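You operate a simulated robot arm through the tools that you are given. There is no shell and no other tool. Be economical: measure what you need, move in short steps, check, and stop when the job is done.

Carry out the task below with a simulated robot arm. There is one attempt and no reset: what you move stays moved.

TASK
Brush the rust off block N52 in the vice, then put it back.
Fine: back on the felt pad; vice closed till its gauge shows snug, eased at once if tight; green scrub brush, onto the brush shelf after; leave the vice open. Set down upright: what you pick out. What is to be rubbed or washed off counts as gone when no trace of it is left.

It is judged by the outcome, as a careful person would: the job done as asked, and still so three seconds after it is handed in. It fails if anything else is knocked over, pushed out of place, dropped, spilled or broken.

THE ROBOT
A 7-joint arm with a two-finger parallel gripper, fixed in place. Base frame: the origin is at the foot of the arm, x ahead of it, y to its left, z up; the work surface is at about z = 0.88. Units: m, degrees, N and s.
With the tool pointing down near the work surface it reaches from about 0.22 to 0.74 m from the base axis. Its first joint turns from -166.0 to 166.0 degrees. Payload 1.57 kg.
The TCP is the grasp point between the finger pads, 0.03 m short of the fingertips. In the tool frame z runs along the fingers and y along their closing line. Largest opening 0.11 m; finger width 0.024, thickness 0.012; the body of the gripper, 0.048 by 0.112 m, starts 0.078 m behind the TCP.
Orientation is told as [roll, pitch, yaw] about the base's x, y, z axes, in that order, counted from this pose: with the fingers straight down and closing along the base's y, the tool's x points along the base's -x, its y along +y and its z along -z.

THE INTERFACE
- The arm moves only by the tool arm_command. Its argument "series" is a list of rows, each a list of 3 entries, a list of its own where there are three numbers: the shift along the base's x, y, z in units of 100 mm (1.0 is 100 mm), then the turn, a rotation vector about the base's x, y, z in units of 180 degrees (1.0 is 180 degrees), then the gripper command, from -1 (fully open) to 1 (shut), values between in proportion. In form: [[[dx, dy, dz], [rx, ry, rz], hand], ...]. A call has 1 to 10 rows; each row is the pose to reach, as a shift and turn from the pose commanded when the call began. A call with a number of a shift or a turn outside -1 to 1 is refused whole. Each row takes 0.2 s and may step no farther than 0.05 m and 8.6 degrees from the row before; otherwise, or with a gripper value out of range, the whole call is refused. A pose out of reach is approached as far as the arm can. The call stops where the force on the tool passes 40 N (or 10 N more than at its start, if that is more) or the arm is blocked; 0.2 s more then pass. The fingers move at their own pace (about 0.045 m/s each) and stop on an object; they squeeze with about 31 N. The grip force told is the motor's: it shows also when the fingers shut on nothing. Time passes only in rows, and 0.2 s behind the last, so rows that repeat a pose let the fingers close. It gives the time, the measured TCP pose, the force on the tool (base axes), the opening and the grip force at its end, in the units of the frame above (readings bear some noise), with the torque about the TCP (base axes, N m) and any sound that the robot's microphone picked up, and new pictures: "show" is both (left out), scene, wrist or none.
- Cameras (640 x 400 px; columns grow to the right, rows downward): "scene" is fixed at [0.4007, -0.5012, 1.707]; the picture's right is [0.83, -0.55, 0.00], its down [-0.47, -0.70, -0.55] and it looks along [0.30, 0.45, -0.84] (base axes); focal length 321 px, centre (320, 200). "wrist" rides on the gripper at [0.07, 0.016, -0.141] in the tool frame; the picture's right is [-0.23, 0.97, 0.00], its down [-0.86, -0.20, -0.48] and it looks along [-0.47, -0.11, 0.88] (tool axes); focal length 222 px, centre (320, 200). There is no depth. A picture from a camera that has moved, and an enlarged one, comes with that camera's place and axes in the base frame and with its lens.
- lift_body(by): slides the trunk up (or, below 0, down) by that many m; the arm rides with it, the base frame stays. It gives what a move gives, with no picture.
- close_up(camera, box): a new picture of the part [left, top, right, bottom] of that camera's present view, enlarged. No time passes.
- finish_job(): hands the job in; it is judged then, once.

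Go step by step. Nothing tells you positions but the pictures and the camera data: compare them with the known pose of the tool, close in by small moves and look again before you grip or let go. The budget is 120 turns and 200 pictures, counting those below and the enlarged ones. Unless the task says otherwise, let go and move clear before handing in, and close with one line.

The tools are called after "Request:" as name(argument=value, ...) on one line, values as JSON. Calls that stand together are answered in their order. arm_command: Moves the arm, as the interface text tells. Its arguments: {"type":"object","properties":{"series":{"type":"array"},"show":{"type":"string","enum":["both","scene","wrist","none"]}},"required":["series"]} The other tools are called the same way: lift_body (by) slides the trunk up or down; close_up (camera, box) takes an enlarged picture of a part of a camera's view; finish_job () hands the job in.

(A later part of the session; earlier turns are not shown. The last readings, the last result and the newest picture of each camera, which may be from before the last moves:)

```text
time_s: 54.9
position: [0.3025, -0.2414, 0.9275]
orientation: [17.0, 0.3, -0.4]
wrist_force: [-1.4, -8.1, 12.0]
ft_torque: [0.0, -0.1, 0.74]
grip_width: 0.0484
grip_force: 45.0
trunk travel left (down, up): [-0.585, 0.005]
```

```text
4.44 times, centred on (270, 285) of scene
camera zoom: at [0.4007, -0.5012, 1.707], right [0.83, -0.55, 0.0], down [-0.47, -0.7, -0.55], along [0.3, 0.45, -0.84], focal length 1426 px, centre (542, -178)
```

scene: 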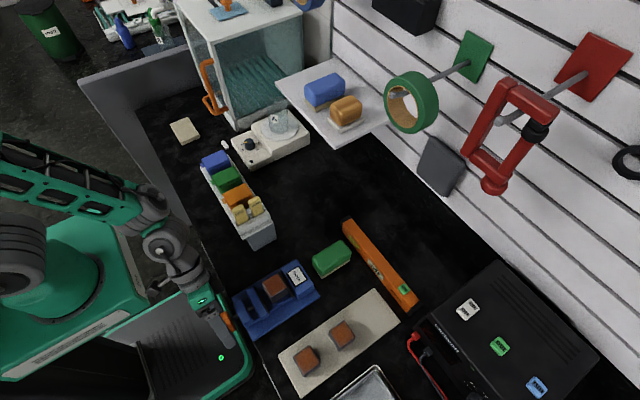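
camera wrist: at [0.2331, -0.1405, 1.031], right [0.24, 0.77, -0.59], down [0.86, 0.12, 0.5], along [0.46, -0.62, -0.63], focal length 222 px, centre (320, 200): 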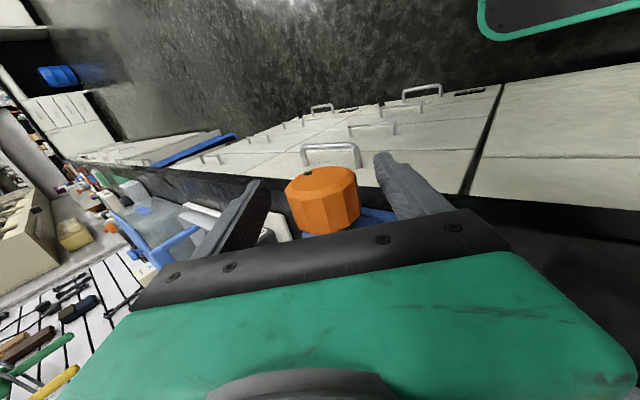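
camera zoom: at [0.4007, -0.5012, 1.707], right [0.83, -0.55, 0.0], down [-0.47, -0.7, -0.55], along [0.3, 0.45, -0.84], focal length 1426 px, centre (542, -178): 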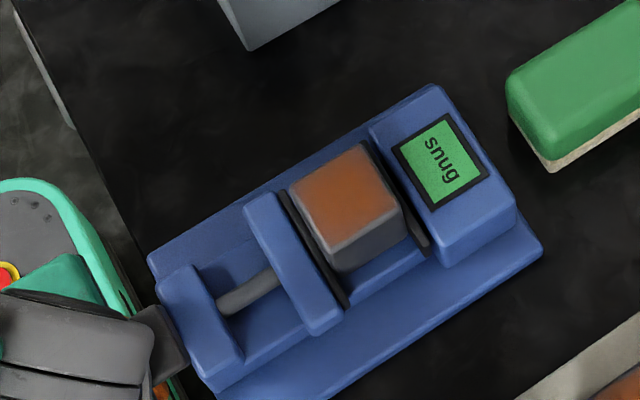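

The gauge shows "snug". I'll release the knob, straighten up and lift clear.

Request:
arm_command(series=[[[0, 0, 0], [0, 0, 0], -0.6], [[0, 0, 0], [0, 0, 0], -0.6], [[0, 0.01, 0], [0, 0, 0], -0.7], [[0, 0.01, 0], [-0.045, 0, 0], -0.7], [[0, 0.01, 0], [-0.092, 0, 0], -0.7], [[0, 0.01, 0.3], [-0.092, 0, 0], -0.7], [[0, 0.01, 0.7], [-0.092, 0, 0], -0.7], [[0, 0.01, 1], [-0.092, 0, 0], -0.7]], show="none")

Request:
arm_command(series=[[[0.2, 0, 0.4], [0, 0, 0], -0.6], [[0.6, 0, 0.6], [0, 0, 0], -0.6], [[1, 0, 0.6], [0, 0, 0], -0.6]], show="none")

Request:
arm_command(series=[[[0.4, 0, 0], [0, 0, 0], -0.6], [[0.8, 0, 0], [0, 0, 0], -0.6], [[1, 0, 0], [0, 0, 0], -0.6]], show="both")

Request:
close_up(camera="wrist", box=[220, 60, 420, 210])

Request:
close_up(camera="scene", box=[220, 220, 400, 340])

```text
time_s: 56.7
position: [0.3012, -0.2387, 1.0256]
orientation: [0.5, 0.3, -0.4]
wrist_force: [0.0, -0.5, 0.3]
ft_torque: [0.03, 0.0, 0.0]
grip_width: 0.0935
grip_force: 0.0
trunk travel left (down, up): [-0.585, 0.005]
```

```text
time_s: 57.5
position: [0.4029, -0.2371, 1.0892]
orientation: [0.5, 0.4, -0.5]
wrist_force: [0.0, -0.1, -0.8]
ft_torque: [0.0, 0.0, 0.0]
grip_width: 0.0882
grip_force: 0.1
trunk travel left (down, up): [-0.585, 0.005]
```

```text
time_s: 58.3
position: [0.5014, -0.2391, 1.0882]
orientation: [0.5, 0.4, -0.5]
wrist_force: [0.2, 0.1, 0.6]
ft_torque: [0.0, -0.01, 0.01]
grip_width: 0.088
grip_force: 0.1
trunk travel left (down, up): [-0.585, 0.005]
camera wrist: at [0.4318, -0.2231, 1.2307], right [0.23, 0.97, 0.01], down [0.86, -0.21, 0.47], along [0.46, -0.1, -0.88], focal length 222 px, centre (320, 200)
```

scene: 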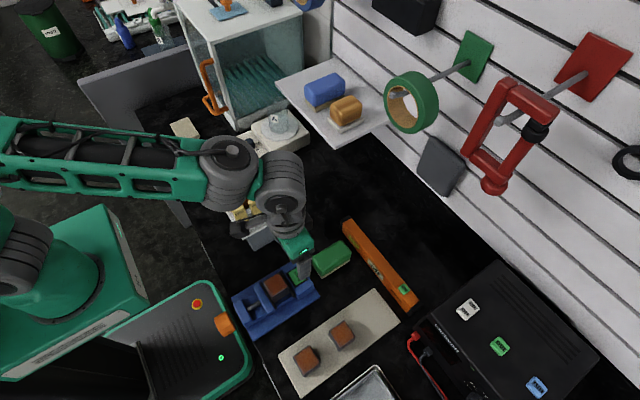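
wrist: 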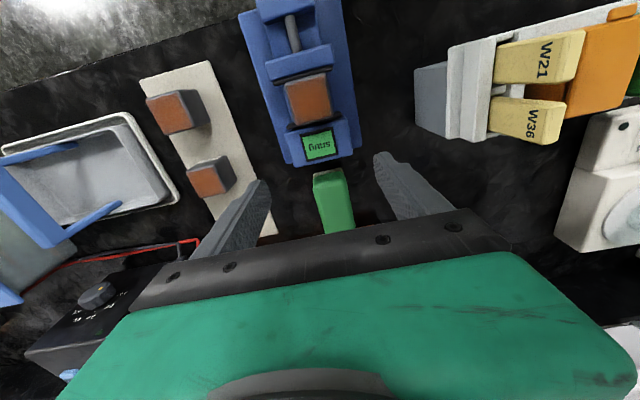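

```text
2.67 times, centred on (320, 135) of wrist
camera zoom: at [0.4318, -0.2231, 1.2307], right [0.23, 0.97, 0.01], down [0.86, -0.21, 0.47], along [0.46, -0.1, -0.88], focal length 592 px, centre (320, 373)
```

zoom: 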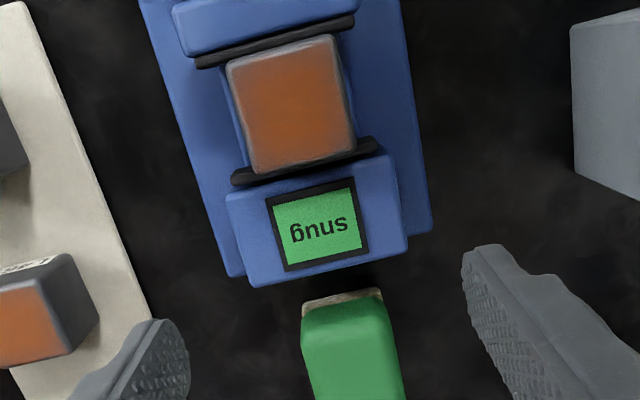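

```text
3.33 times, centred on (310, 280) of scene
camera zoom: at [0.4007, -0.5012, 1.707], right [0.83, -0.55, 0.0], down [-0.47, -0.7, -0.55], along [0.3, 0.45, -0.84], focal length 1070 px, centre (353, -67)
```

zoom: 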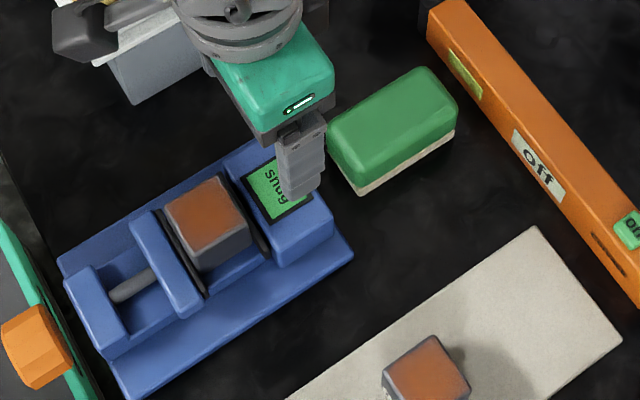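

The vice is snug and the rust shows on N52's top. Next is the green brush at about (0.60,-0.245); I'll move over it.

Request:
arm_command(series=[[[0.4, -0.02, 0], [0, 0, 0], -0.6], [[0.8, -0.05, 0], [0, 0, 0], -0.6], [[0.95, -0.05, -0.3], [0, 0, 0], -0.6], [[0.95, -0.05, -0.65], [0, 0, 0], -0.6], [[0.95, -0.05, -0.65], [0, 0, 0], -0.6]], show="wrist")

Request:
close_up(camera="wrist", box=[220, 80, 420, 230])

Request:
close_up(camera="scene", box=[260, 200, 400, 320])

```text
time_s: 59.5
position: [0.5984, -0.2449, 1.0245]
orientation: [0.4, 0.3, -0.4]
wrist_force: [-0.2, 0.2, 0.6]
ft_torque: [0.01, -0.02, -0.02]
grip_width: 0.0881
grip_force: 0.1
trunk travel left (down, up): [-0.585, 0.005]
camera wrist: at [0.5279, -0.2278, 1.1662], right [0.23, 0.97, 0.01], down [0.86, -0.21, 0.47], along [0.46, -0.11, -0.88], focal length 222 px, centre (320, 200)
```

wrist: 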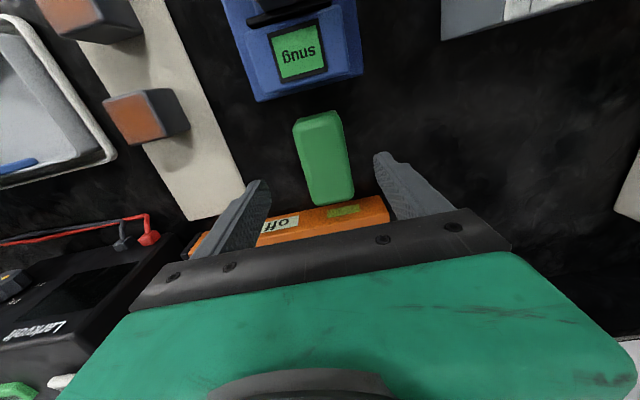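

```text
2.67 times, centred on (320, 155) of wrist
camera zoom: at [0.5279, -0.2278, 1.1662], right [0.23, 0.97, 0.01], down [0.86, -0.21, 0.47], along [0.46, -0.11, -0.88], focal length 592 px, centre (320, 320)
```

zoom: 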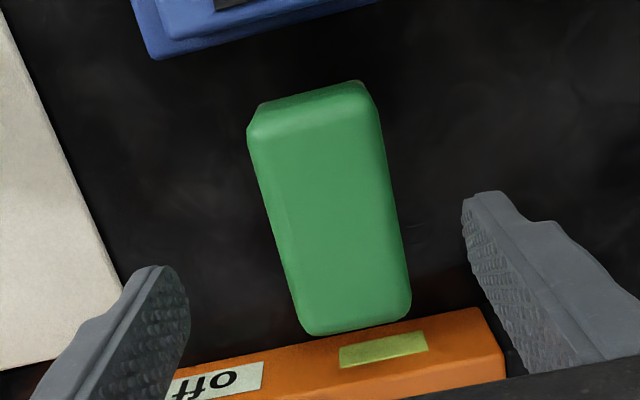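

```text
3.33 times, centred on (330, 260) of scene
camera zoom: at [0.4007, -0.5012, 1.707], right [0.83, -0.55, 0.0], down [-0.47, -0.7, -0.55], along [0.3, 0.45, -0.84], focal length 1070 px, centre (287, 0)
```

zoom: 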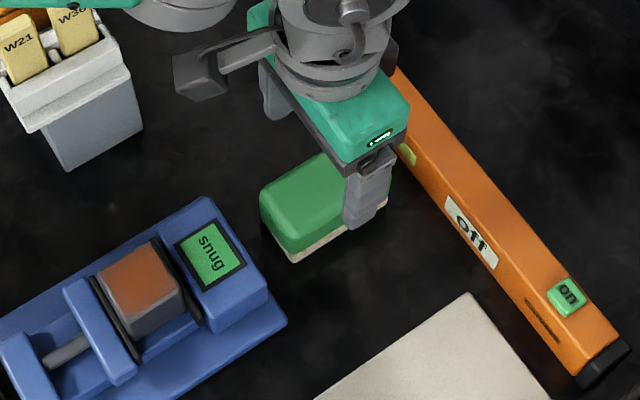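

Request:
arm_command(series=[[[0.09, 0.04, -0.3], [0, 0, 0], -0.6], [[0.09, 0.04, -0.6], [0, 0, 0], -0.6], [[0.09, 0.04, -0.9], [0, 0, 0], -0.6], [[0.09, 0.04, -1], [0, 0, 0], -0.6], [[0.09, 0.04, -1], [0, 0, 0], -0.6]], show="wrist")

Request:
close_up(camera="wrist", box=[220, 80, 420, 230])

Request:
close_up(camera="scene", box=[260, 200, 400, 320])

```text
time_s: 60.7
position: [0.6072, -0.2399, 0.9232]
orientation: [0.5, 0.4, -0.5]
wrist_force: [-0.5, 0.8, 0.9]
ft_torque: [-0.01, 0.01, -0.01]
grip_width: 0.0884
grip_force: 0.1
trunk travel left (down, up): [-0.585, 0.005]
camera wrist: at [0.537, -0.2234, 1.0651], right [0.23, 0.97, 0.01], down [0.86, -0.21, 0.47], along [0.46, -0.11, -0.88], focal length 222 px, centre (320, 200)
```

wrist: 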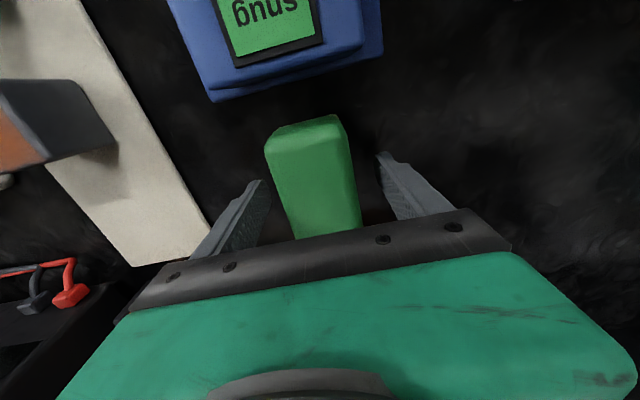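

```text
2.67 times, centred on (320, 155) of wrist
camera zoom: at [0.537, -0.2234, 1.0651], right [0.23, 0.97, 0.01], down [0.86, -0.21, 0.47], along [0.46, -0.11, -0.88], focal length 592 px, centre (320, 320)
```

zoom: 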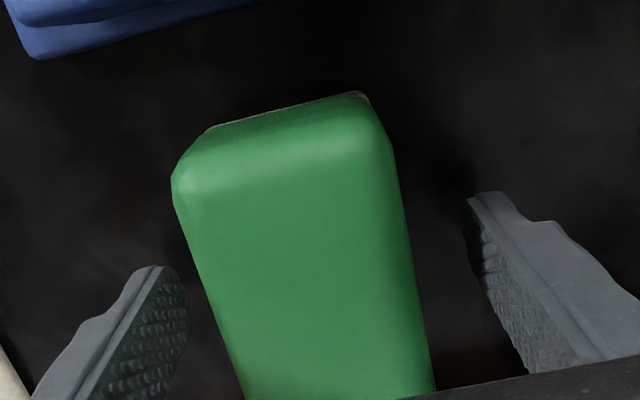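

```text
3.33 times, centred on (330, 260) of scene
camera zoom: at [0.4007, -0.5012, 1.707], right [0.83, -0.55, 0.0], down [-0.47, -0.7, -0.55], along [0.3, 0.45, -0.84], focal length 1070 px, centre (287, 0)
```

zoom: 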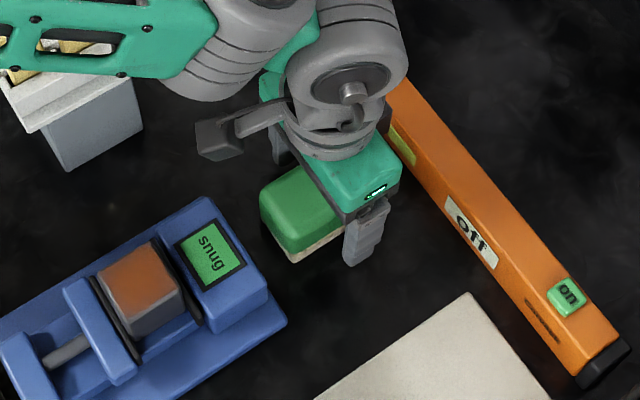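

Request:
arm_command(series=[[[0, 0, -0.02], [0, 0, 0], 0], [[0, 0, -0.02], [0, 0, 0], 1], [[0, 0, -0.02], [0, 0, 0], 1], [[0, 0, -0.02], [0, 0, 0], 1], [[0, 0, -0.02], [0, 0, 0], 1], [[0, 0, 0.05], [0, 0, 0], 1], [[0, 0, 0.15], [0, 0, 0], 1], [[0, 0, 0.3], [0, 0, 0], 1]], show="none")

Request:
arm_command(series=[[[0, 0, 0.2], [0, 0, 0], 1], [[0, 0, 0.4], [0, 0, 0], 1], [[0, 0, 0.5], [0, 0, 0], 1]], show="both")

Request:
close_up(camera="scene", box=[260, 180, 400, 300])

```text
time_s: 62.5
position: [0.6067, -0.2383, 0.9527]
orientation: [0.6, 0.4, -0.5]
wrist_force: [1.3, 0.0, -0.8]
ft_torque: [-0.01, -0.02, -0.02]
grip_width: 0.0514
grip_force: 30.8
trunk travel left (down, up): [-0.585, 0.005]
```

```text
time_s: 63.3
position: [0.6074, -0.2398, 1.0024]
orientation: [0.4, 0.4, -0.4]
wrist_force: [-0.3, -0.8, -0.8]
ft_torque: [0.02, 0.02, -0.01]
grip_width: 0.0518
grip_force: 30.8
trunk travel left (down, up): [-0.585, 0.005]
camera wrist: at [0.5376, -0.2231, 1.1453], right [0.23, 0.97, 0.01], down [0.86, -0.21, 0.47], along [0.46, -0.1, -0.88], focal length 222 px, centre (320, 200)
```

scene: 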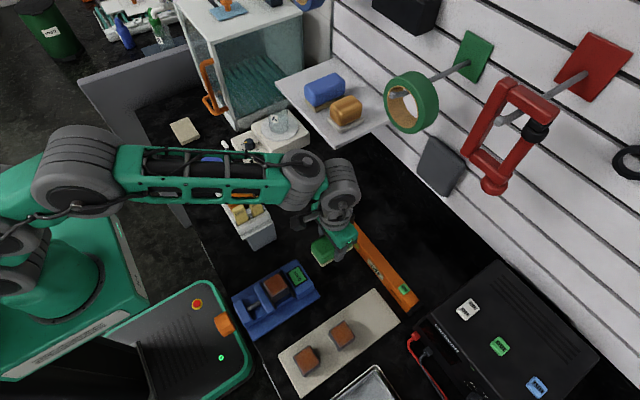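
wrist: 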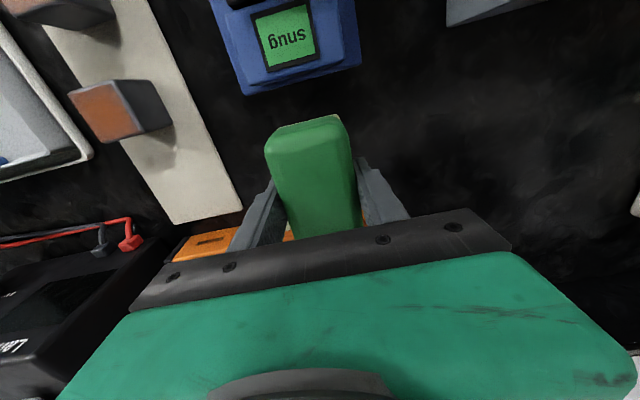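

```text
3.33 times, centred on (330, 240) of scene
camera zoom: at [0.4007, -0.5012, 1.707], right [0.83, -0.55, 0.0], down [-0.47, -0.7, -0.55], along [0.3, 0.45, -0.84], focal length 1070 px, centre (287, 67)
```

zoom: 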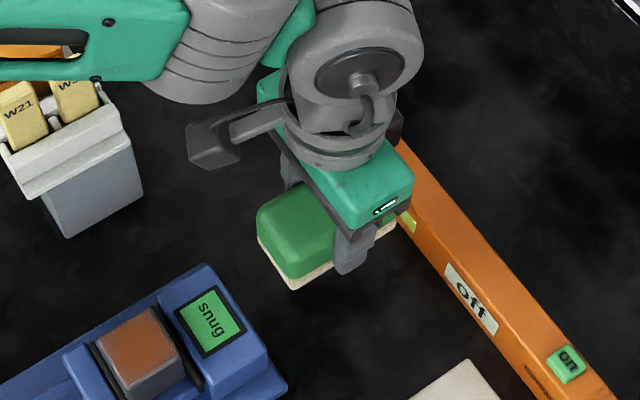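

The brush is held. I'll carry it above N52.

Request:
arm_command(series=[[[0, 0, 0.2], [0, 0, 0], 1], [[-0.2, 0, 0.35], [0, 0, 0], 1], [[-0.5, 0, 0.35], [0, 0, 0], 1], [[-0.8, 0, 0.35], [0, 0, 0], 1], [[-1, 0, 0.35], [0, 0, 0], 1]], show="none")

Request:
arm_command(series=[[[-0.3, 0, 0], [0, 0, 0], 1], [[-0.58, 0, 0], [0, 0, 0], 1], [[-0.58, 0, -0.15], [0, 0, 0], 1]], show="both")

Request:
close_up(camera="scene", box=[220, 220, 340, 320])

Request:
close_up(camera="wrist", box=[220, 80, 420, 230])

```text
time_s: 64.5
position: [0.5057, -0.2393, 1.0391]
orientation: [0.5, 0.4, -0.3]
wrist_force: [0.2, -0.3, -1.8]
ft_torque: [-0.02, 0.03, 0.01]
grip_width: 0.0519
grip_force: 30.6
trunk travel left (down, up): [-0.585, 0.005]
```

```text
time_s: 65.3
position: [0.448, -0.2385, 1.0216]
orientation: [0.4, 0.4, -0.4]
wrist_force: [0.1, -0.1, -1.5]
ft_torque: [0.0, -0.01, -0.01]
grip_width: 0.0517
grip_force: 31.0
trunk travel left (down, up): [-0.585, 0.005]
camera wrist: at [0.3781, -0.2234, 1.1647], right [0.23, 0.97, 0.01], down [0.86, -0.21, 0.47], along [0.46, -0.1, -0.88], focal length 222 px, centre (320, 200)
```

scene: 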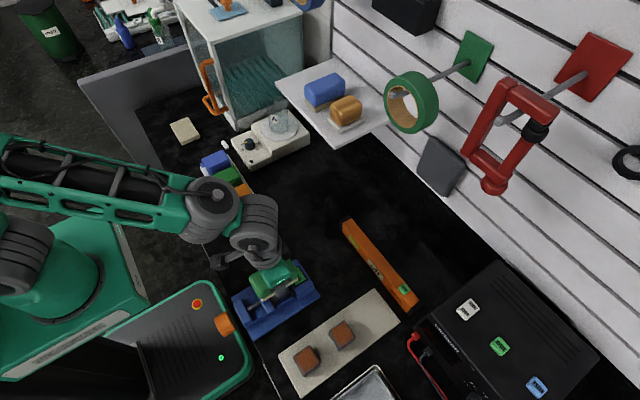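
wrist: 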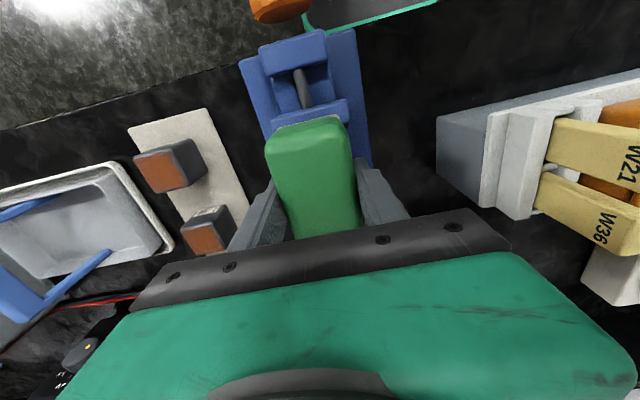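

```text
4.00 times, centred on (280, 270) of scene
camera zoom: at [0.4007, -0.5012, 1.707], right [0.83, -0.55, 0.0], down [-0.47, -0.7, -0.55], along [0.3, 0.45, -0.84], focal length 1284 px, centre (480, -80)
```

zoom: 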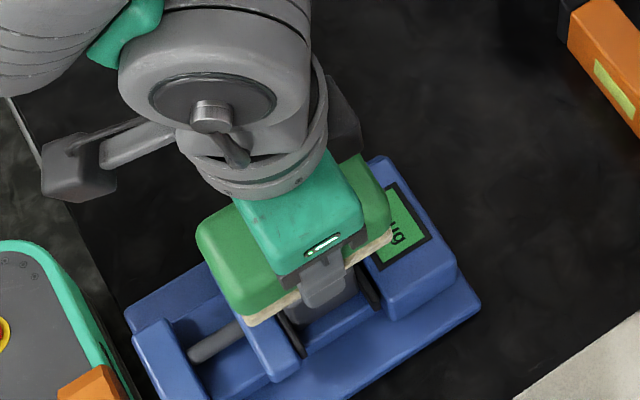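

```text
2.67 times, centred on (320, 155) of wrist
camera zoom: at [0.3781, -0.2234, 1.1647], right [0.23, 0.97, 0.01], down [0.86, -0.21, 0.47], along [0.46, -0.1, -0.88], focal length 592 px, centre (320, 320)
```

zoom: 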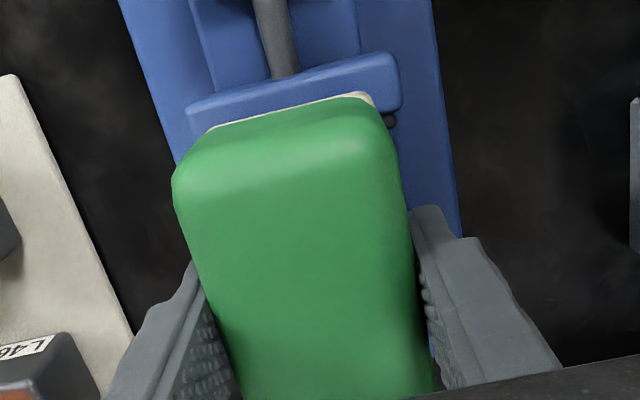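

Aligned over the block. I'll lower gently until it touches.

Request:
arm_command(series=[[[0.02, 0, -0.1], [0, 0, 0], 1], [[0.02, 0, -0.16], [0, 0, 0], 1], [[0.02, 0, -0.19], [0, 0, 0], 1], [[0.02, 0, -0.22], [0, 0, 0], 1]], show="none")

```text
time_s: 66.3
position: [0.4535, -0.2397, 1.0025]
orientation: [0.3, 0.0, -0.5]
wrist_force: [2.0, 1.3, 22.4]
ft_torque: [-0.3, -0.11, 0.03]
grip_width: 0.0516
grip_force: 31.0
trunk travel left (down, up): [-0.585, 0.005]
```

Request:
arm_command(series=[[[0, 0, 0.01], [0, 0, 0], 1], [[0.12, 0, 0.01], [0, 0, 0], 1], [[0.22, 0, 0.01], [0, 0, 0], 1], [[0.05, 0.03, 0.01], [0, 0, 0], 1], [[-0.15, 0.05, 0.01], [0, 0, 0], 1], [[0.05, 0.05, 0.01], [0, 0, 0], 1], [[0.2, 0.0, 0.01], [0, 0, 0], 1], [[0, -0.05, 0.01], [0, 0, 0], 1], [[-0.18, -0.05, 0.01], [0, 0, 0], 1], [[0, 0, 0.01], [0, 0, 0], 1]], show="none")

Request:
arm_command(series=[[[0.2, 0, 0], [0, 0, 0], 1], [[0, 0, 0], [0, 0, 0], 1], [[-0.2, 0, 0], [0, 0, 0], 1], [[0, 0, 0], [0, 0, 0], 1], [[0.2, 0.08, 0], [0, 0, 0], 1], [[0, 0.1, 0], [0, 0, 0], 1], [[-0.2, 0.05, 0], [0, 0, 0], 1], [[0, -0.1, 0], [0, 0, 0], 1], [[0.2, -0.08, 0], [0, 0, 0], 1], [[0, 0, 0], [0, 0, 0], 1]], show="none")

Request:
arm_command(series=[[[0, 0, 0.2], [0, 0, 0], 1], [[0.3, 0, 0.45], [0, 0, 0], 1], [[0.7, 0, 0.45], [0, 0, 0], 1], [[1, 0, 0.45], [0, 0, 0], 1]], show="both")

Request:
close_up(camera="scene", box=[220, 240, 320, 330])

```text
time_s: 68.5
position: [0.4518, -0.2382, 1.0009]
orientation: [0.6, 0.4, -0.4]
wrist_force: [-0.4, -0.4, -1.7]
ft_torque: [-0.01, 0.02, 0.01]
grip_width: 0.0517
grip_force: 31.1
trunk travel left (down, up): [-0.585, 0.005]
```

```text
time_s: 70.7
position: [0.4504, -0.2377, 1.0007]
orientation: [0.5, 0.4, -0.5]
wrist_force: [-5.0, 2.4, 11.9]
ft_torque: [-0.27, -0.12, -0.05]
grip_width: 0.0517
grip_force: 31.1
trunk travel left (down, up): [-0.585, 0.005]
```

```text
time_s: 71.7
position: [0.5518, -0.2399, 1.0443]
orientation: [0.6, 0.4, -0.7]
wrist_force: [0.7, 0.1, -1.0]
ft_torque: [-0.02, 0.01, -0.01]
grip_width: 0.0519
grip_force: 31.2
trunk travel left (down, up): [-0.585, 0.005]
camera wrist: at [0.4811, -0.223, 1.1877], right [0.23, 0.97, 0.01], down [0.86, -0.21, 0.47], along [0.46, -0.11, -0.88], focal length 222 px, centre (320, 200)
```

scene: 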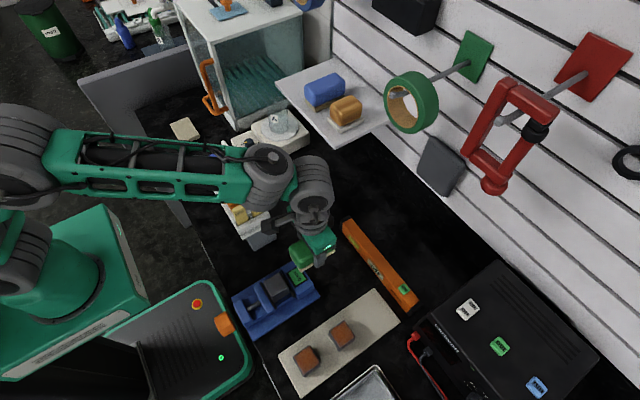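
wrist: 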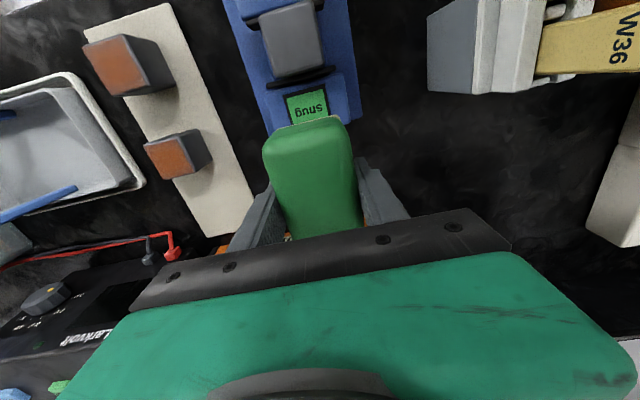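

```text
4.44 times, centred on (270, 285) of scene
camera zoom: at [0.4007, -0.5012, 1.707], right [0.83, -0.55, 0.0], down [-0.47, -0.7, -0.55], along [0.3, 0.45, -0.84], focal length 1426 px, centre (542, -178)
```

zoom: 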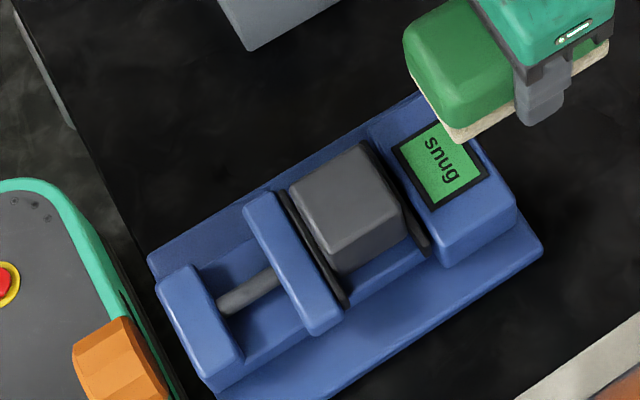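

Request:
close_up(camera="wrist", box=[240, 0, 350, 90])

Request:
close_up(camera="scene", box=[260, 265, 295, 305])

Request:
close_up(camera="scene", box=[260, 40, 420, 160])

```text
4.44 times, centred on (295, 45) of wrist
camera zoom: at [0.4811, -0.223, 1.1877], right [0.23, 0.97, 0.01], down [0.86, -0.21, 0.47], along [0.46, -0.11, -0.88], focal length 987 px, centre (431, 889)
```

zoom: 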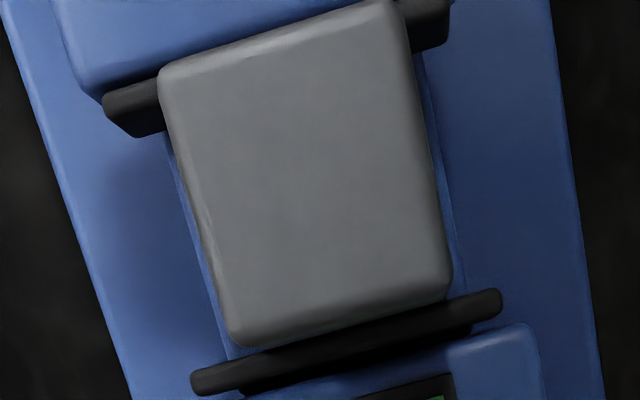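

```text
10.00 times, centred on (278, 285) of scene
camera zoom: at [0.4007, -0.5012, 1.707], right [0.83, -0.55, 0.0], down [-0.47, -0.7, -0.55], along [0.3, 0.45, -0.84], focal length 3210 px, centre (745, -650)
```

zoom: 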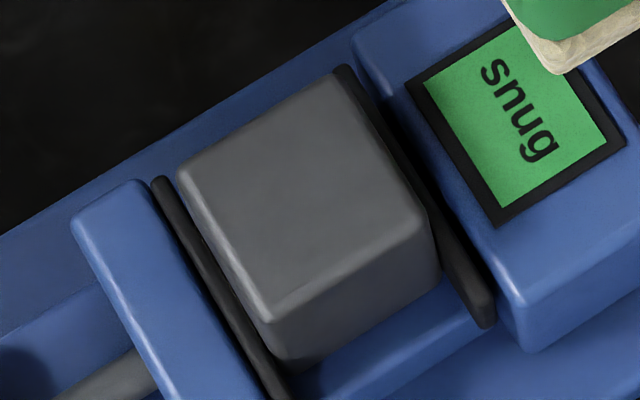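

```text
3.33 times, centred on (340, 100) of scene
camera zoom: at [0.4007, -0.5012, 1.707], right [0.83, -0.55, 0.0], down [-0.47, -0.7, -0.55], along [0.3, 0.45, -0.84], focal length 1070 px, centre (253, 533)
```

zoom: 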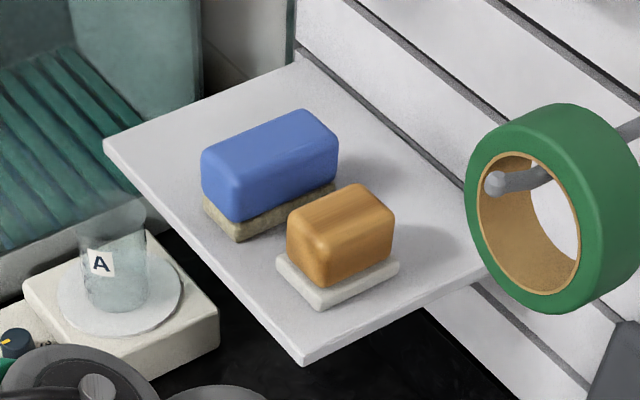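

N52 is clean. The shelf is high (about z 1.18) and far, so I'll regrasp the brush with a pitched tool. First I'll set it upright on free bench at about (0.59,-0.12).

Request:
arm_command(series=[[[0.1, 0.4, 0], [0, 0, 0], 1], [[0.25, 0.8, 0], [0, 0, 0], 1], [[0.35, 1, 0], [0, 0, 0], 1]], show="none")

Request:
arm_command(series=[[[0, 0.2, -0.3], [0, 0, 0], 1], [[0, 0.2, -0.6], [0, 0, 0], 1], [[0, 0.2, -0.8], [0, 0, 0], 1]], show="both")

Request:
close_up(camera="scene", box=[240, 150, 400, 270])

```text
time_s: 72.5
position: [0.5872, -0.1406, 1.0448]
orientation: [0.5, 0.4, -0.5]
wrist_force: [0.4, -0.2, -1.2]
ft_torque: [-0.02, 0.03, 0.01]
grip_width: 0.0516
grip_force: 30.9
trunk travel left (down, up): [-0.585, 0.005]
```

```text
time_s: 73.3
position: [0.5868, -0.1205, 0.9648]
orientation: [0.5, 0.3, -0.6]
wrist_force: [0.1, 0.6, -1.6]
ft_torque: [0.02, 0.0, 0.0]
grip_width: 0.0517
grip_force: 30.7
trunk travel left (down, up): [-0.585, 0.005]
camera wrist: at [0.5153, -0.1035, 1.1072], right [0.23, 0.97, 0.01], down [0.86, -0.21, 0.47], along [0.46, -0.11, -0.88], focal length 222 px, centre (320, 200)
```

scene: 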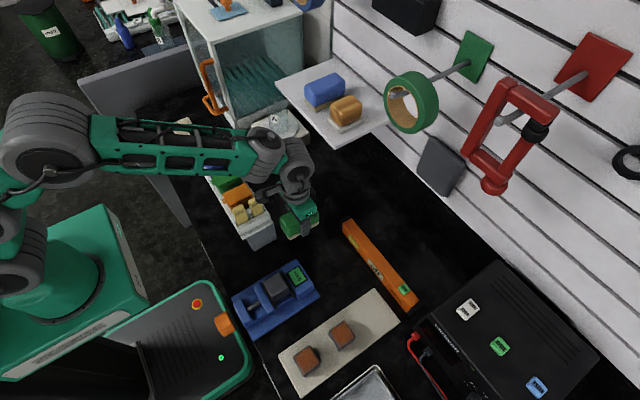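
wrist: 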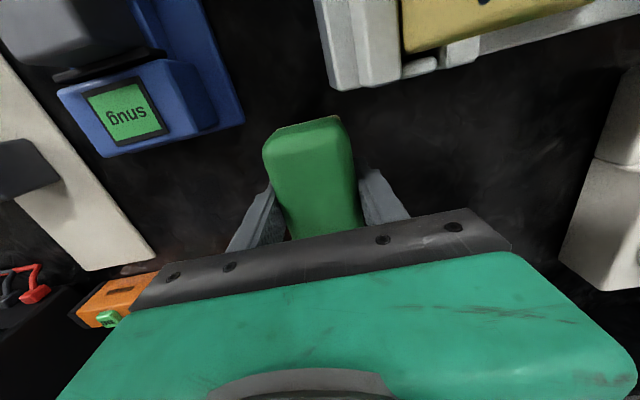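

```text
3.33 times, centred on (320, 210) of scene
camera zoom: at [0.4007, -0.5012, 1.707], right [0.83, -0.55, 0.0], down [-0.47, -0.7, -0.55], along [0.3, 0.45, -0.84], focal length 1070 px, centre (320, 167)
```

zoom: 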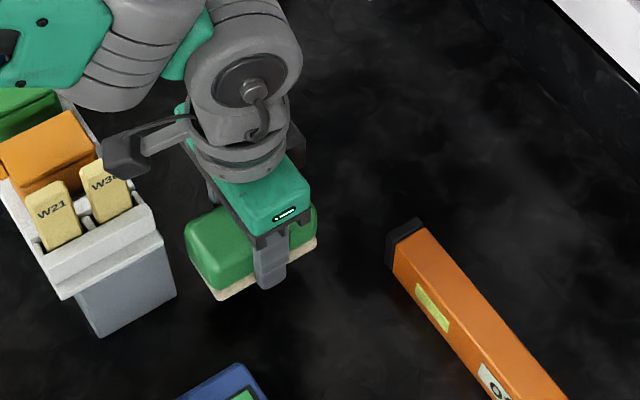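

Request:
arm_command(series=[[[0.3, 0.1, 0], [0, 0, 0], 1], [[0.4, 0.2, -0.1], [0, 0, 0], 1], [[0.4, 0.2, -0.25], [0, 0, 0], 1], [[0.4, 0.2, -0.36], [0, 0, 0], 1], [[0.4, 0.2, -0.42], [0, 0, 0], 1]], show="none")

```text
time_s: 74.5
position: [0.6249, -0.0994, 0.9231]
orientation: [0.4, 0.3, -0.5]
wrist_force: [-0.1, 0.3, -2.1]
ft_torque: [-0.01, 0.03, 0.0]
grip_width: 0.0515
grip_force: 30.7
trunk travel left (down, up): [-0.585, 0.005]
```

Request:
arm_command(series=[[[0, 0, -0.015], [0, 0, 0], 1], [[0, 0, -0.03], [0, 0, 0], 1]], show="none")

```text
time_s: 75.1
position: [0.6259, -0.0988, 0.9208]
orientation: [0.5, 0.4, -0.4]
wrist_force: [-0.2, -0.3, -1.5]
ft_torque: [0.02, -0.02, 0.0]
grip_width: 0.0516
grip_force: 31.0
trunk travel left (down, up): [-0.585, 0.005]
```

Request:
arm_command(series=[[[0, 0, -0.015], [0, 0, 0], 1], [[0, 0, -0.03], [0, 0, 0], 1]], show="none")

```text
time_s: 75.7
position: [0.6254, -0.0997, 0.9179]
orientation: [0.5, 0.4, -0.4]
wrist_force: [0.8, 0.0, -1.7]
ft_torque: [0.0, 0.04, -0.05]
grip_width: 0.0518
grip_force: 31.7
trunk travel left (down, up): [-0.585, 0.005]
```

Request:
arm_command(series=[[[0, 0, -0.015], [0, 0, 0], 1], [[0, 0, -0.03], [0, 0, 0], 1]], show="wrist")

Request:
close_up(camera="scene", box=[260, 160, 380, 250])

```text
time_s: 76.3
position: [0.6264, -0.1001, 0.9147]
orientation: [0.5, 0.4, -0.5]
wrist_force: [0.3, -0.5, -0.8]
ft_torque: [-0.05, -0.04, 0.01]
grip_width: 0.0518
grip_force: 31.0
trunk travel left (down, up): [-0.585, 0.005]
camera wrist: at [0.5555, -0.0832, 1.0577], right [0.23, 0.97, 0.01], down [0.86, -0.21, 0.47], along [0.46, -0.11, -0.88], focal length 222 px, centre (320, 200)
```

wrist: 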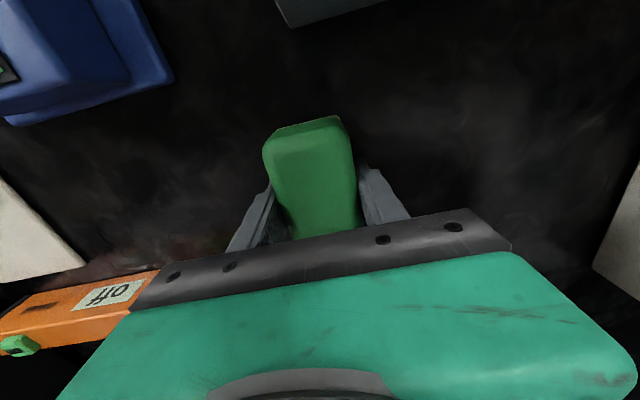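

```text
4.44 times, centred on (320, 205) of scene
camera zoom: at [0.4007, -0.5012, 1.707], right [0.83, -0.55, 0.0], down [-0.47, -0.7, -0.55], along [0.3, 0.45, -0.84], focal length 1426 px, centre (320, 178)
```

zoom: 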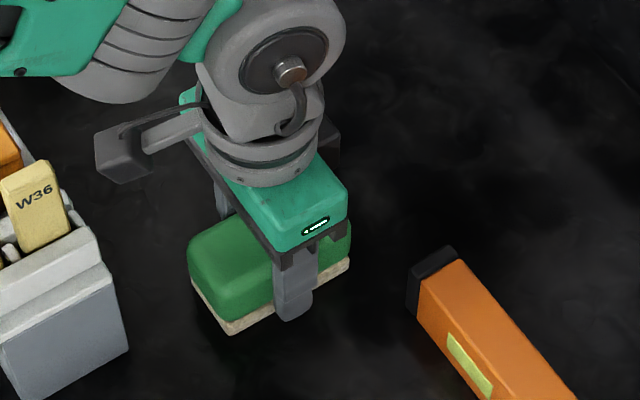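

Request:
arm_command(series=[[[0, 0, -0.01], [0, 0, 0], 1], [[0, 0, -0.02], [0, 0, 0], 1]], show="none")

```text
time_s: 76.9
position: [0.6264, -0.1009, 0.9148]
orientation: [0.4, 0.1, -0.6]
wrist_force: [-1.4, -1.0, 9.5]
ft_torque: [-0.35, -0.01, -0.05]
grip_width: 0.0515
grip_force: 31.1
trunk travel left (down, up): [-0.585, 0.005]
```

Contact. I'll release, rise clear, and pitch the tool forward for the regrasp.

Request:
arm_command(series=[[[0, 0, 0.015], [0, 0, 0], 0.0], [[0, 0, 0.015], [0, 0, 0], -0.4], [[0, 0, 0.015], [0, 0, 0], -0.5], [[0, 0, 0.3], [0, 0, 0], -0.5], [[0, 0, 0.7], [0, 0, 0], -0.5], [[-0.1, 0, 1], [0, -0.045, 0], -0.5], [[-0.2, 0, 1], [0, -0.09, 0], -0.5], [[-0.3, 0, 1], [0, -0.135, 0], -0.5], [[-0.4, 0, 1], [0, -0.18, 0], -0.5], [[-0.4, 0, 1], [0, -0.194, 0], -0.5]], show="both")

Request:
close_up(camera="wrist", box=[220, 80, 420, 230])

```text
time_s: 79.1
position: [0.5849, -0.0995, 1.0134]
orientation: [0.7, -34.8, -0.5]
wrist_force: [-0.5, 0.2, 0.0]
ft_torque: [-0.01, 0.03, 0.0]
grip_width: 0.0825
grip_force: 0.1
trunk travel left (down, up): [-0.585, 0.005]
camera wrist: at [0.4459, -0.0834, 1.0908], right [0.19, 0.97, 0.14], down [0.43, -0.21, 0.88], along [0.88, -0.11, -0.46], focal length 222 px, centre (320, 200)
```

scene: 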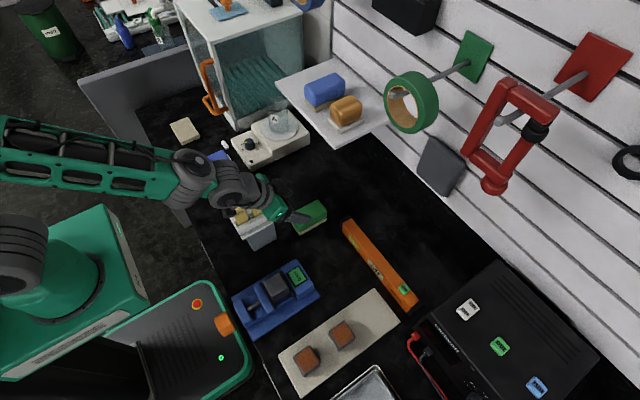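
wrist: 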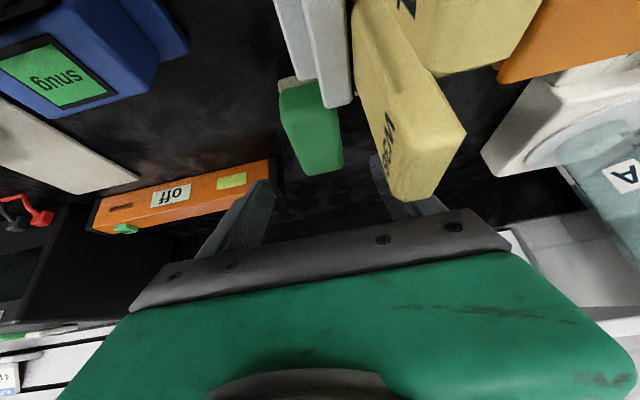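

```text
2.67 times, centred on (320, 155) of wrist
camera zoom: at [0.4459, -0.0834, 1.0908], right [0.19, 0.97, 0.14], down [0.43, -0.21, 0.88], along [0.88, -0.11, -0.46], focal length 592 px, centre (320, 320)
```

zoom: 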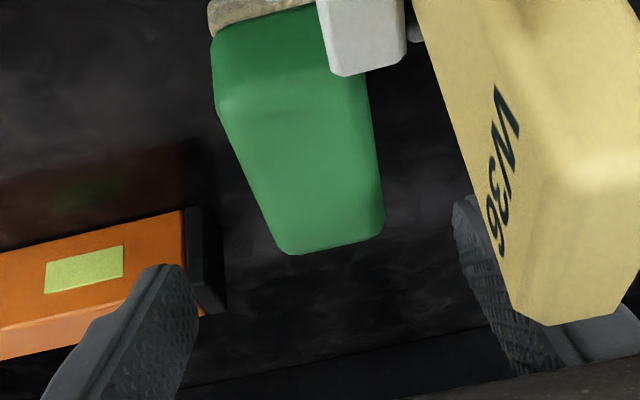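

The hand is close to the tag rack here, so I'll go straight up and use this pitched view to measure the shelf.

Request:
arm_command(series=[[[0, 0, 0.4], [0, 0, 0], -0.5], [[0, 0, 0.8], [0, 0, 0], -0.5], [[0, 0, 1], [0, 0, 0], -0.5]], show="none")

Request:
arm_command(series=[[[-0.1, 0.3, 0.4], [0, 0, 0], -0.5], [[-0.2, 0.5, 0.8], [0, 0, 0], -0.5], [[-0.3, 0.8, 1], [0, 0, 0], -0.5], [[-0.3, 0.8, 1], [0, 0, 0], -0.5]], show="both")

Request:
close_up(camera="wrist", box=[220, 80, 420, 230])

```text
time_s: 79.9
position: [0.5857, -0.1001, 1.1131]
orientation: [0.8, -34.5, -0.6]
wrist_force: [0.6, 0.1, -0.3]
ft_torque: [-0.01, 0.0, -0.02]
grip_width: 0.0826
grip_force: 0.0
trunk travel left (down, up): [-0.585, 0.005]
```

```text
refused: row 1 steps farther than a row can; nothing moved
```

```text
2.67 times, centred on (320, 155) of wrist
camera zoom: at [0.4465, -0.0835, 1.1906], right [0.19, 0.97, 0.14], down [0.43, -0.21, 0.88], along [0.88, -0.11, -0.46], focal length 592 px, centre (320, 320)
```

zoom: 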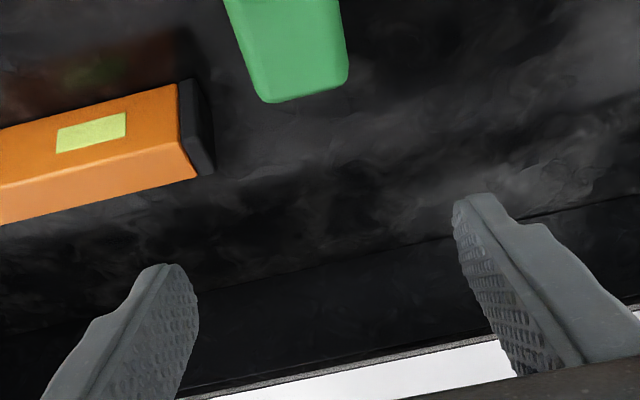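

Request:
arm_command(series=[[[-0.1, 0.2, 0.35], [0, 0, 0], -0.5], [[-0.2, 0.4, 0.7], [0, 0, 0], -0.5], [[-0.3, 0.6, 1], [0, 0, 0], -0.5]], show="none")

Request:
arm_command(series=[[[-0.1, 0.1, 0.35], [0, 0, 0], -0.5], [[-0.2, 0.2, 0.7], [0, 0, 0], -0.5], [[-0.2, 0.2, 0.7], [0, 0, 0], -0.5]], show="both")

Request:
close_up(camera="wrist", box=[220, 80, 420, 230])

```text
time_s: 80.7
position: [0.5559, -0.0402, 1.212]
orientation: [0.6, -34.6, -0.4]
wrist_force: [0.7, -0.1, 0.1]
ft_torque: [0.02, -0.02, 0.02]
grip_width: 0.0826
grip_force: 0.1
trunk travel left (down, up): [-0.585, 0.005]
```

```text
time_s: 81.5
position: [0.5377, -0.0199, 1.2815]
orientation: [0.9, -34.5, -0.6]
wrist_force: [0.1, 0.2, 0.1]
ft_torque: [0.02, 0.0, -0.03]
grip_width: 0.0826
grip_force: 0.1
trunk travel left (down, up): [-0.585, 0.005]
camera wrist: at [0.399, -0.0031, 1.3594], right [0.19, 0.97, 0.14], down [0.43, -0.21, 0.88], along [0.88, -0.11, -0.46], focal length 222 px, centre (320, 200)
```

scene: 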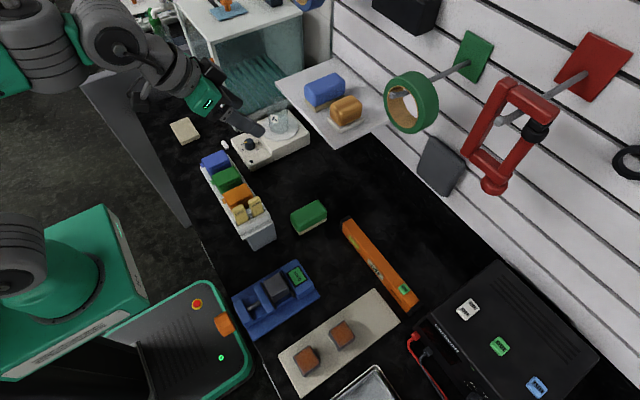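
wrist: 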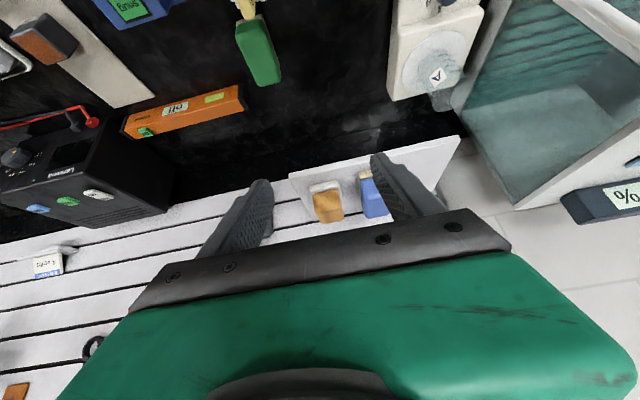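

```text
2.67 times, centred on (320, 155) of wrist
camera zoom: at [0.399, -0.0031, 1.3594], right [0.19, 0.97, 0.14], down [0.43, -0.21, 0.88], along [0.88, -0.11, -0.46], focal length 592 px, centre (320, 320)
```

zoom: 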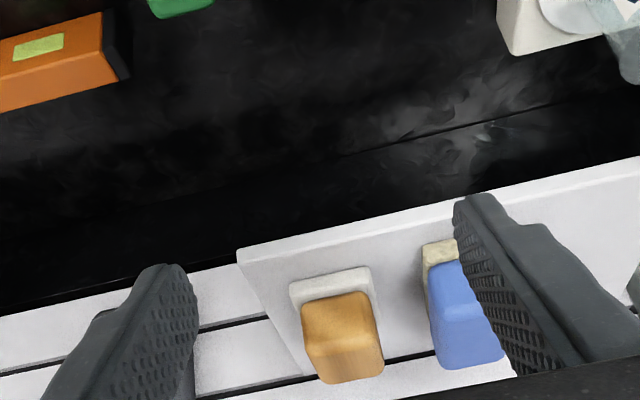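

The shelf top is at z≈1.128, spanning x 0.72–0.89 and y −0.09–0.206, with free space near y≈0.155. The rack tags reach z 1.065, so I'll shift the brush to (0.62,-0.175) for a pitched regrasp. First I'll return above it, upright.

Request:
arm_command(series=[[[0.1, -0.15, 0], [0, 0.04, 0], -0.5], [[0.2, -0.3, -0.1], [0, 0.08, 0], -0.5], [[0.35, -0.45, -0.2], [0, 0.12, 0], -0.5], [[0.5, -0.6, -0.3], [0, 0.16, 0], -0.5], [[0.7, -0.75, -0.5], [0, 0.196, 0], -0.5], [[0.88, -0.82, -0.8], [0, 0.196, 0], -0.5]], show="none")

Request:
arm_command(series=[[[0, 0, -0.4], [0, 0, 0], -0.5], [[0, 0, -0.8], [0, 0, 0], -0.5], [[0, 0, -1], [0, 0, 0], -0.5]], show="none")

Request:
arm_command(series=[[[0, 0, -0.3], [0, 0, 0], -0.5], [[0, 0, -0.5], [0, 0, 0], -0.5], [[0, 0, -0.5], [0, 0, 0], -0.5]], show="wrist")

```text
time_s: 82.9
position: [0.6258, -0.1018, 1.2046]
orientation: [0.7, 0.7, -0.3]
wrist_force: [-0.4, 0.0, 0.9]
ft_torque: [0.06, 0.02, -0.04]
grip_width: 0.0828
grip_force: 0.0
out of reach, approached as far as the arm can: row 5
trunk travel left (down, up): [-0.585, 0.005]
```

```text
time_s: 83.7
position: [0.6228, -0.1012, 1.1016]
orientation: [0.4, 0.7, -0.4]
wrist_force: [-0.4, -0.8, 0.2]
ft_torque: [-0.01, 0.04, 0.04]
grip_width: 0.0824
grip_force: 0.1
trunk travel left (down, up): [-0.585, 0.005]
```

```text
time_s: 84.5
position: [0.6236, -0.1004, 1.0513]
orientation: [0.5, 0.6, -0.4]
wrist_force: [0.3, 0.6, 0.1]
ft_torque: [0.02, 0.04, -0.01]
grip_width: 0.0826
grip_force: 0.0
trunk travel left (down, up): [-0.585, 0.005]
camera wrist: at [0.5531, -0.0847, 1.1951], right [0.23, 0.97, 0.0], down [0.86, -0.21, 0.47], along [0.45, -0.1, -0.88], focal length 222 px, centre (320, 200)
```

wrist: 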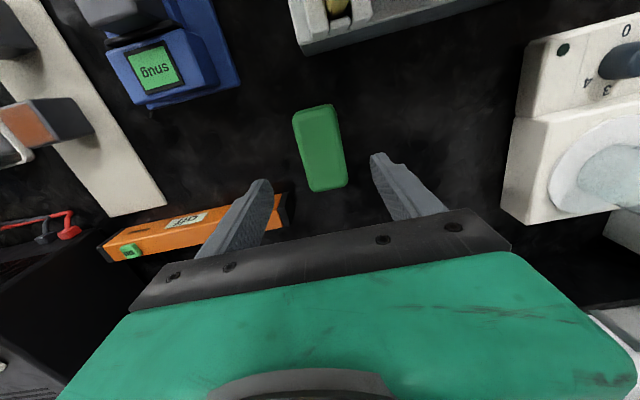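

Request:
arm_command(series=[[[0.02, 0, -0.4], [0, 0, 0], -0.5], [[0.02, 0, -0.8], [0, 0, 0], -0.5], [[0.02, 0, -1], [0, 0, 0], -0.5]], show="none")

Request:
arm_command(series=[[[0, 0, -0.2], [0, 0, 0], -0.5], [[0, 0, -0.31], [0, 0, 0], -0.5], [[0, 0, -0.31], [0, 0, 0], 0.2], [[0, 0, -0.31], [0, 0, 0], 1], [[0, 0, -0.31], [0, 0, 0], 1], [[0, 0, -0.31], [0, 0, 0], 1], [[0, 0, -0.1], [0, 0, 0], 1], [[0, -0.2, 0.05], [0, 0, 0], 1], [[0, -0.5, 0.05], [0, 0, 0], 1], [[0, -0.75, 0.05], [0, 0, 0], 1]], show="wrist")

```text
time_s: 85.3
position: [0.6634, -0.1079, 0.9641]
orientation: [0.5, 1.1, -0.4]
wrist_force: [1.1, 0.7, 0.5]
ft_torque: [-0.01, -0.03, -0.01]
grip_width: 0.0824
grip_force: 0.1
out of reach, approached as far as the arm can: row 1, 2, 3
trunk travel left (down, up): [-0.585, 0.005]
```

```text
time_s: 87.5
position: [0.6605, -0.1831, 0.9676]
orientation: [0.5, 0.7, -0.4]
wrist_force: [0.4, 0.1, -1.5]
ft_torque: [0.0, -0.03, 0.02]
grip_width: 0.0519
grip_force: 30.8
out of reach, approached as far as the arm can: row 1, 2, 3, 4, 5, 6, 7
trunk travel left (down, up): [-0.585, 0.005]
camera wrist: at [0.592, -0.166, 1.1109], right [0.23, 0.97, 0.01], down [0.86, -0.21, 0.47], along [0.45, -0.1, -0.88], focal length 222 px, centre (320, 200)
```

wrist: 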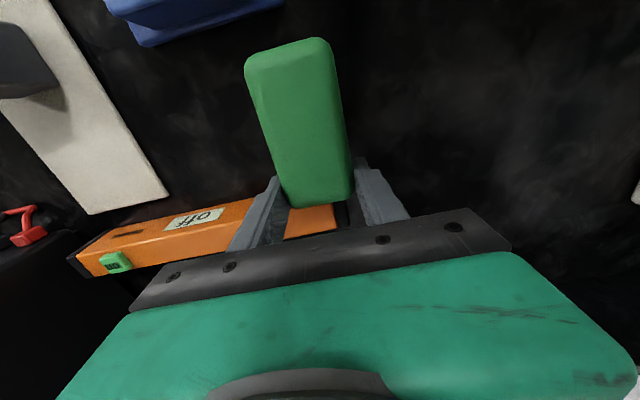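

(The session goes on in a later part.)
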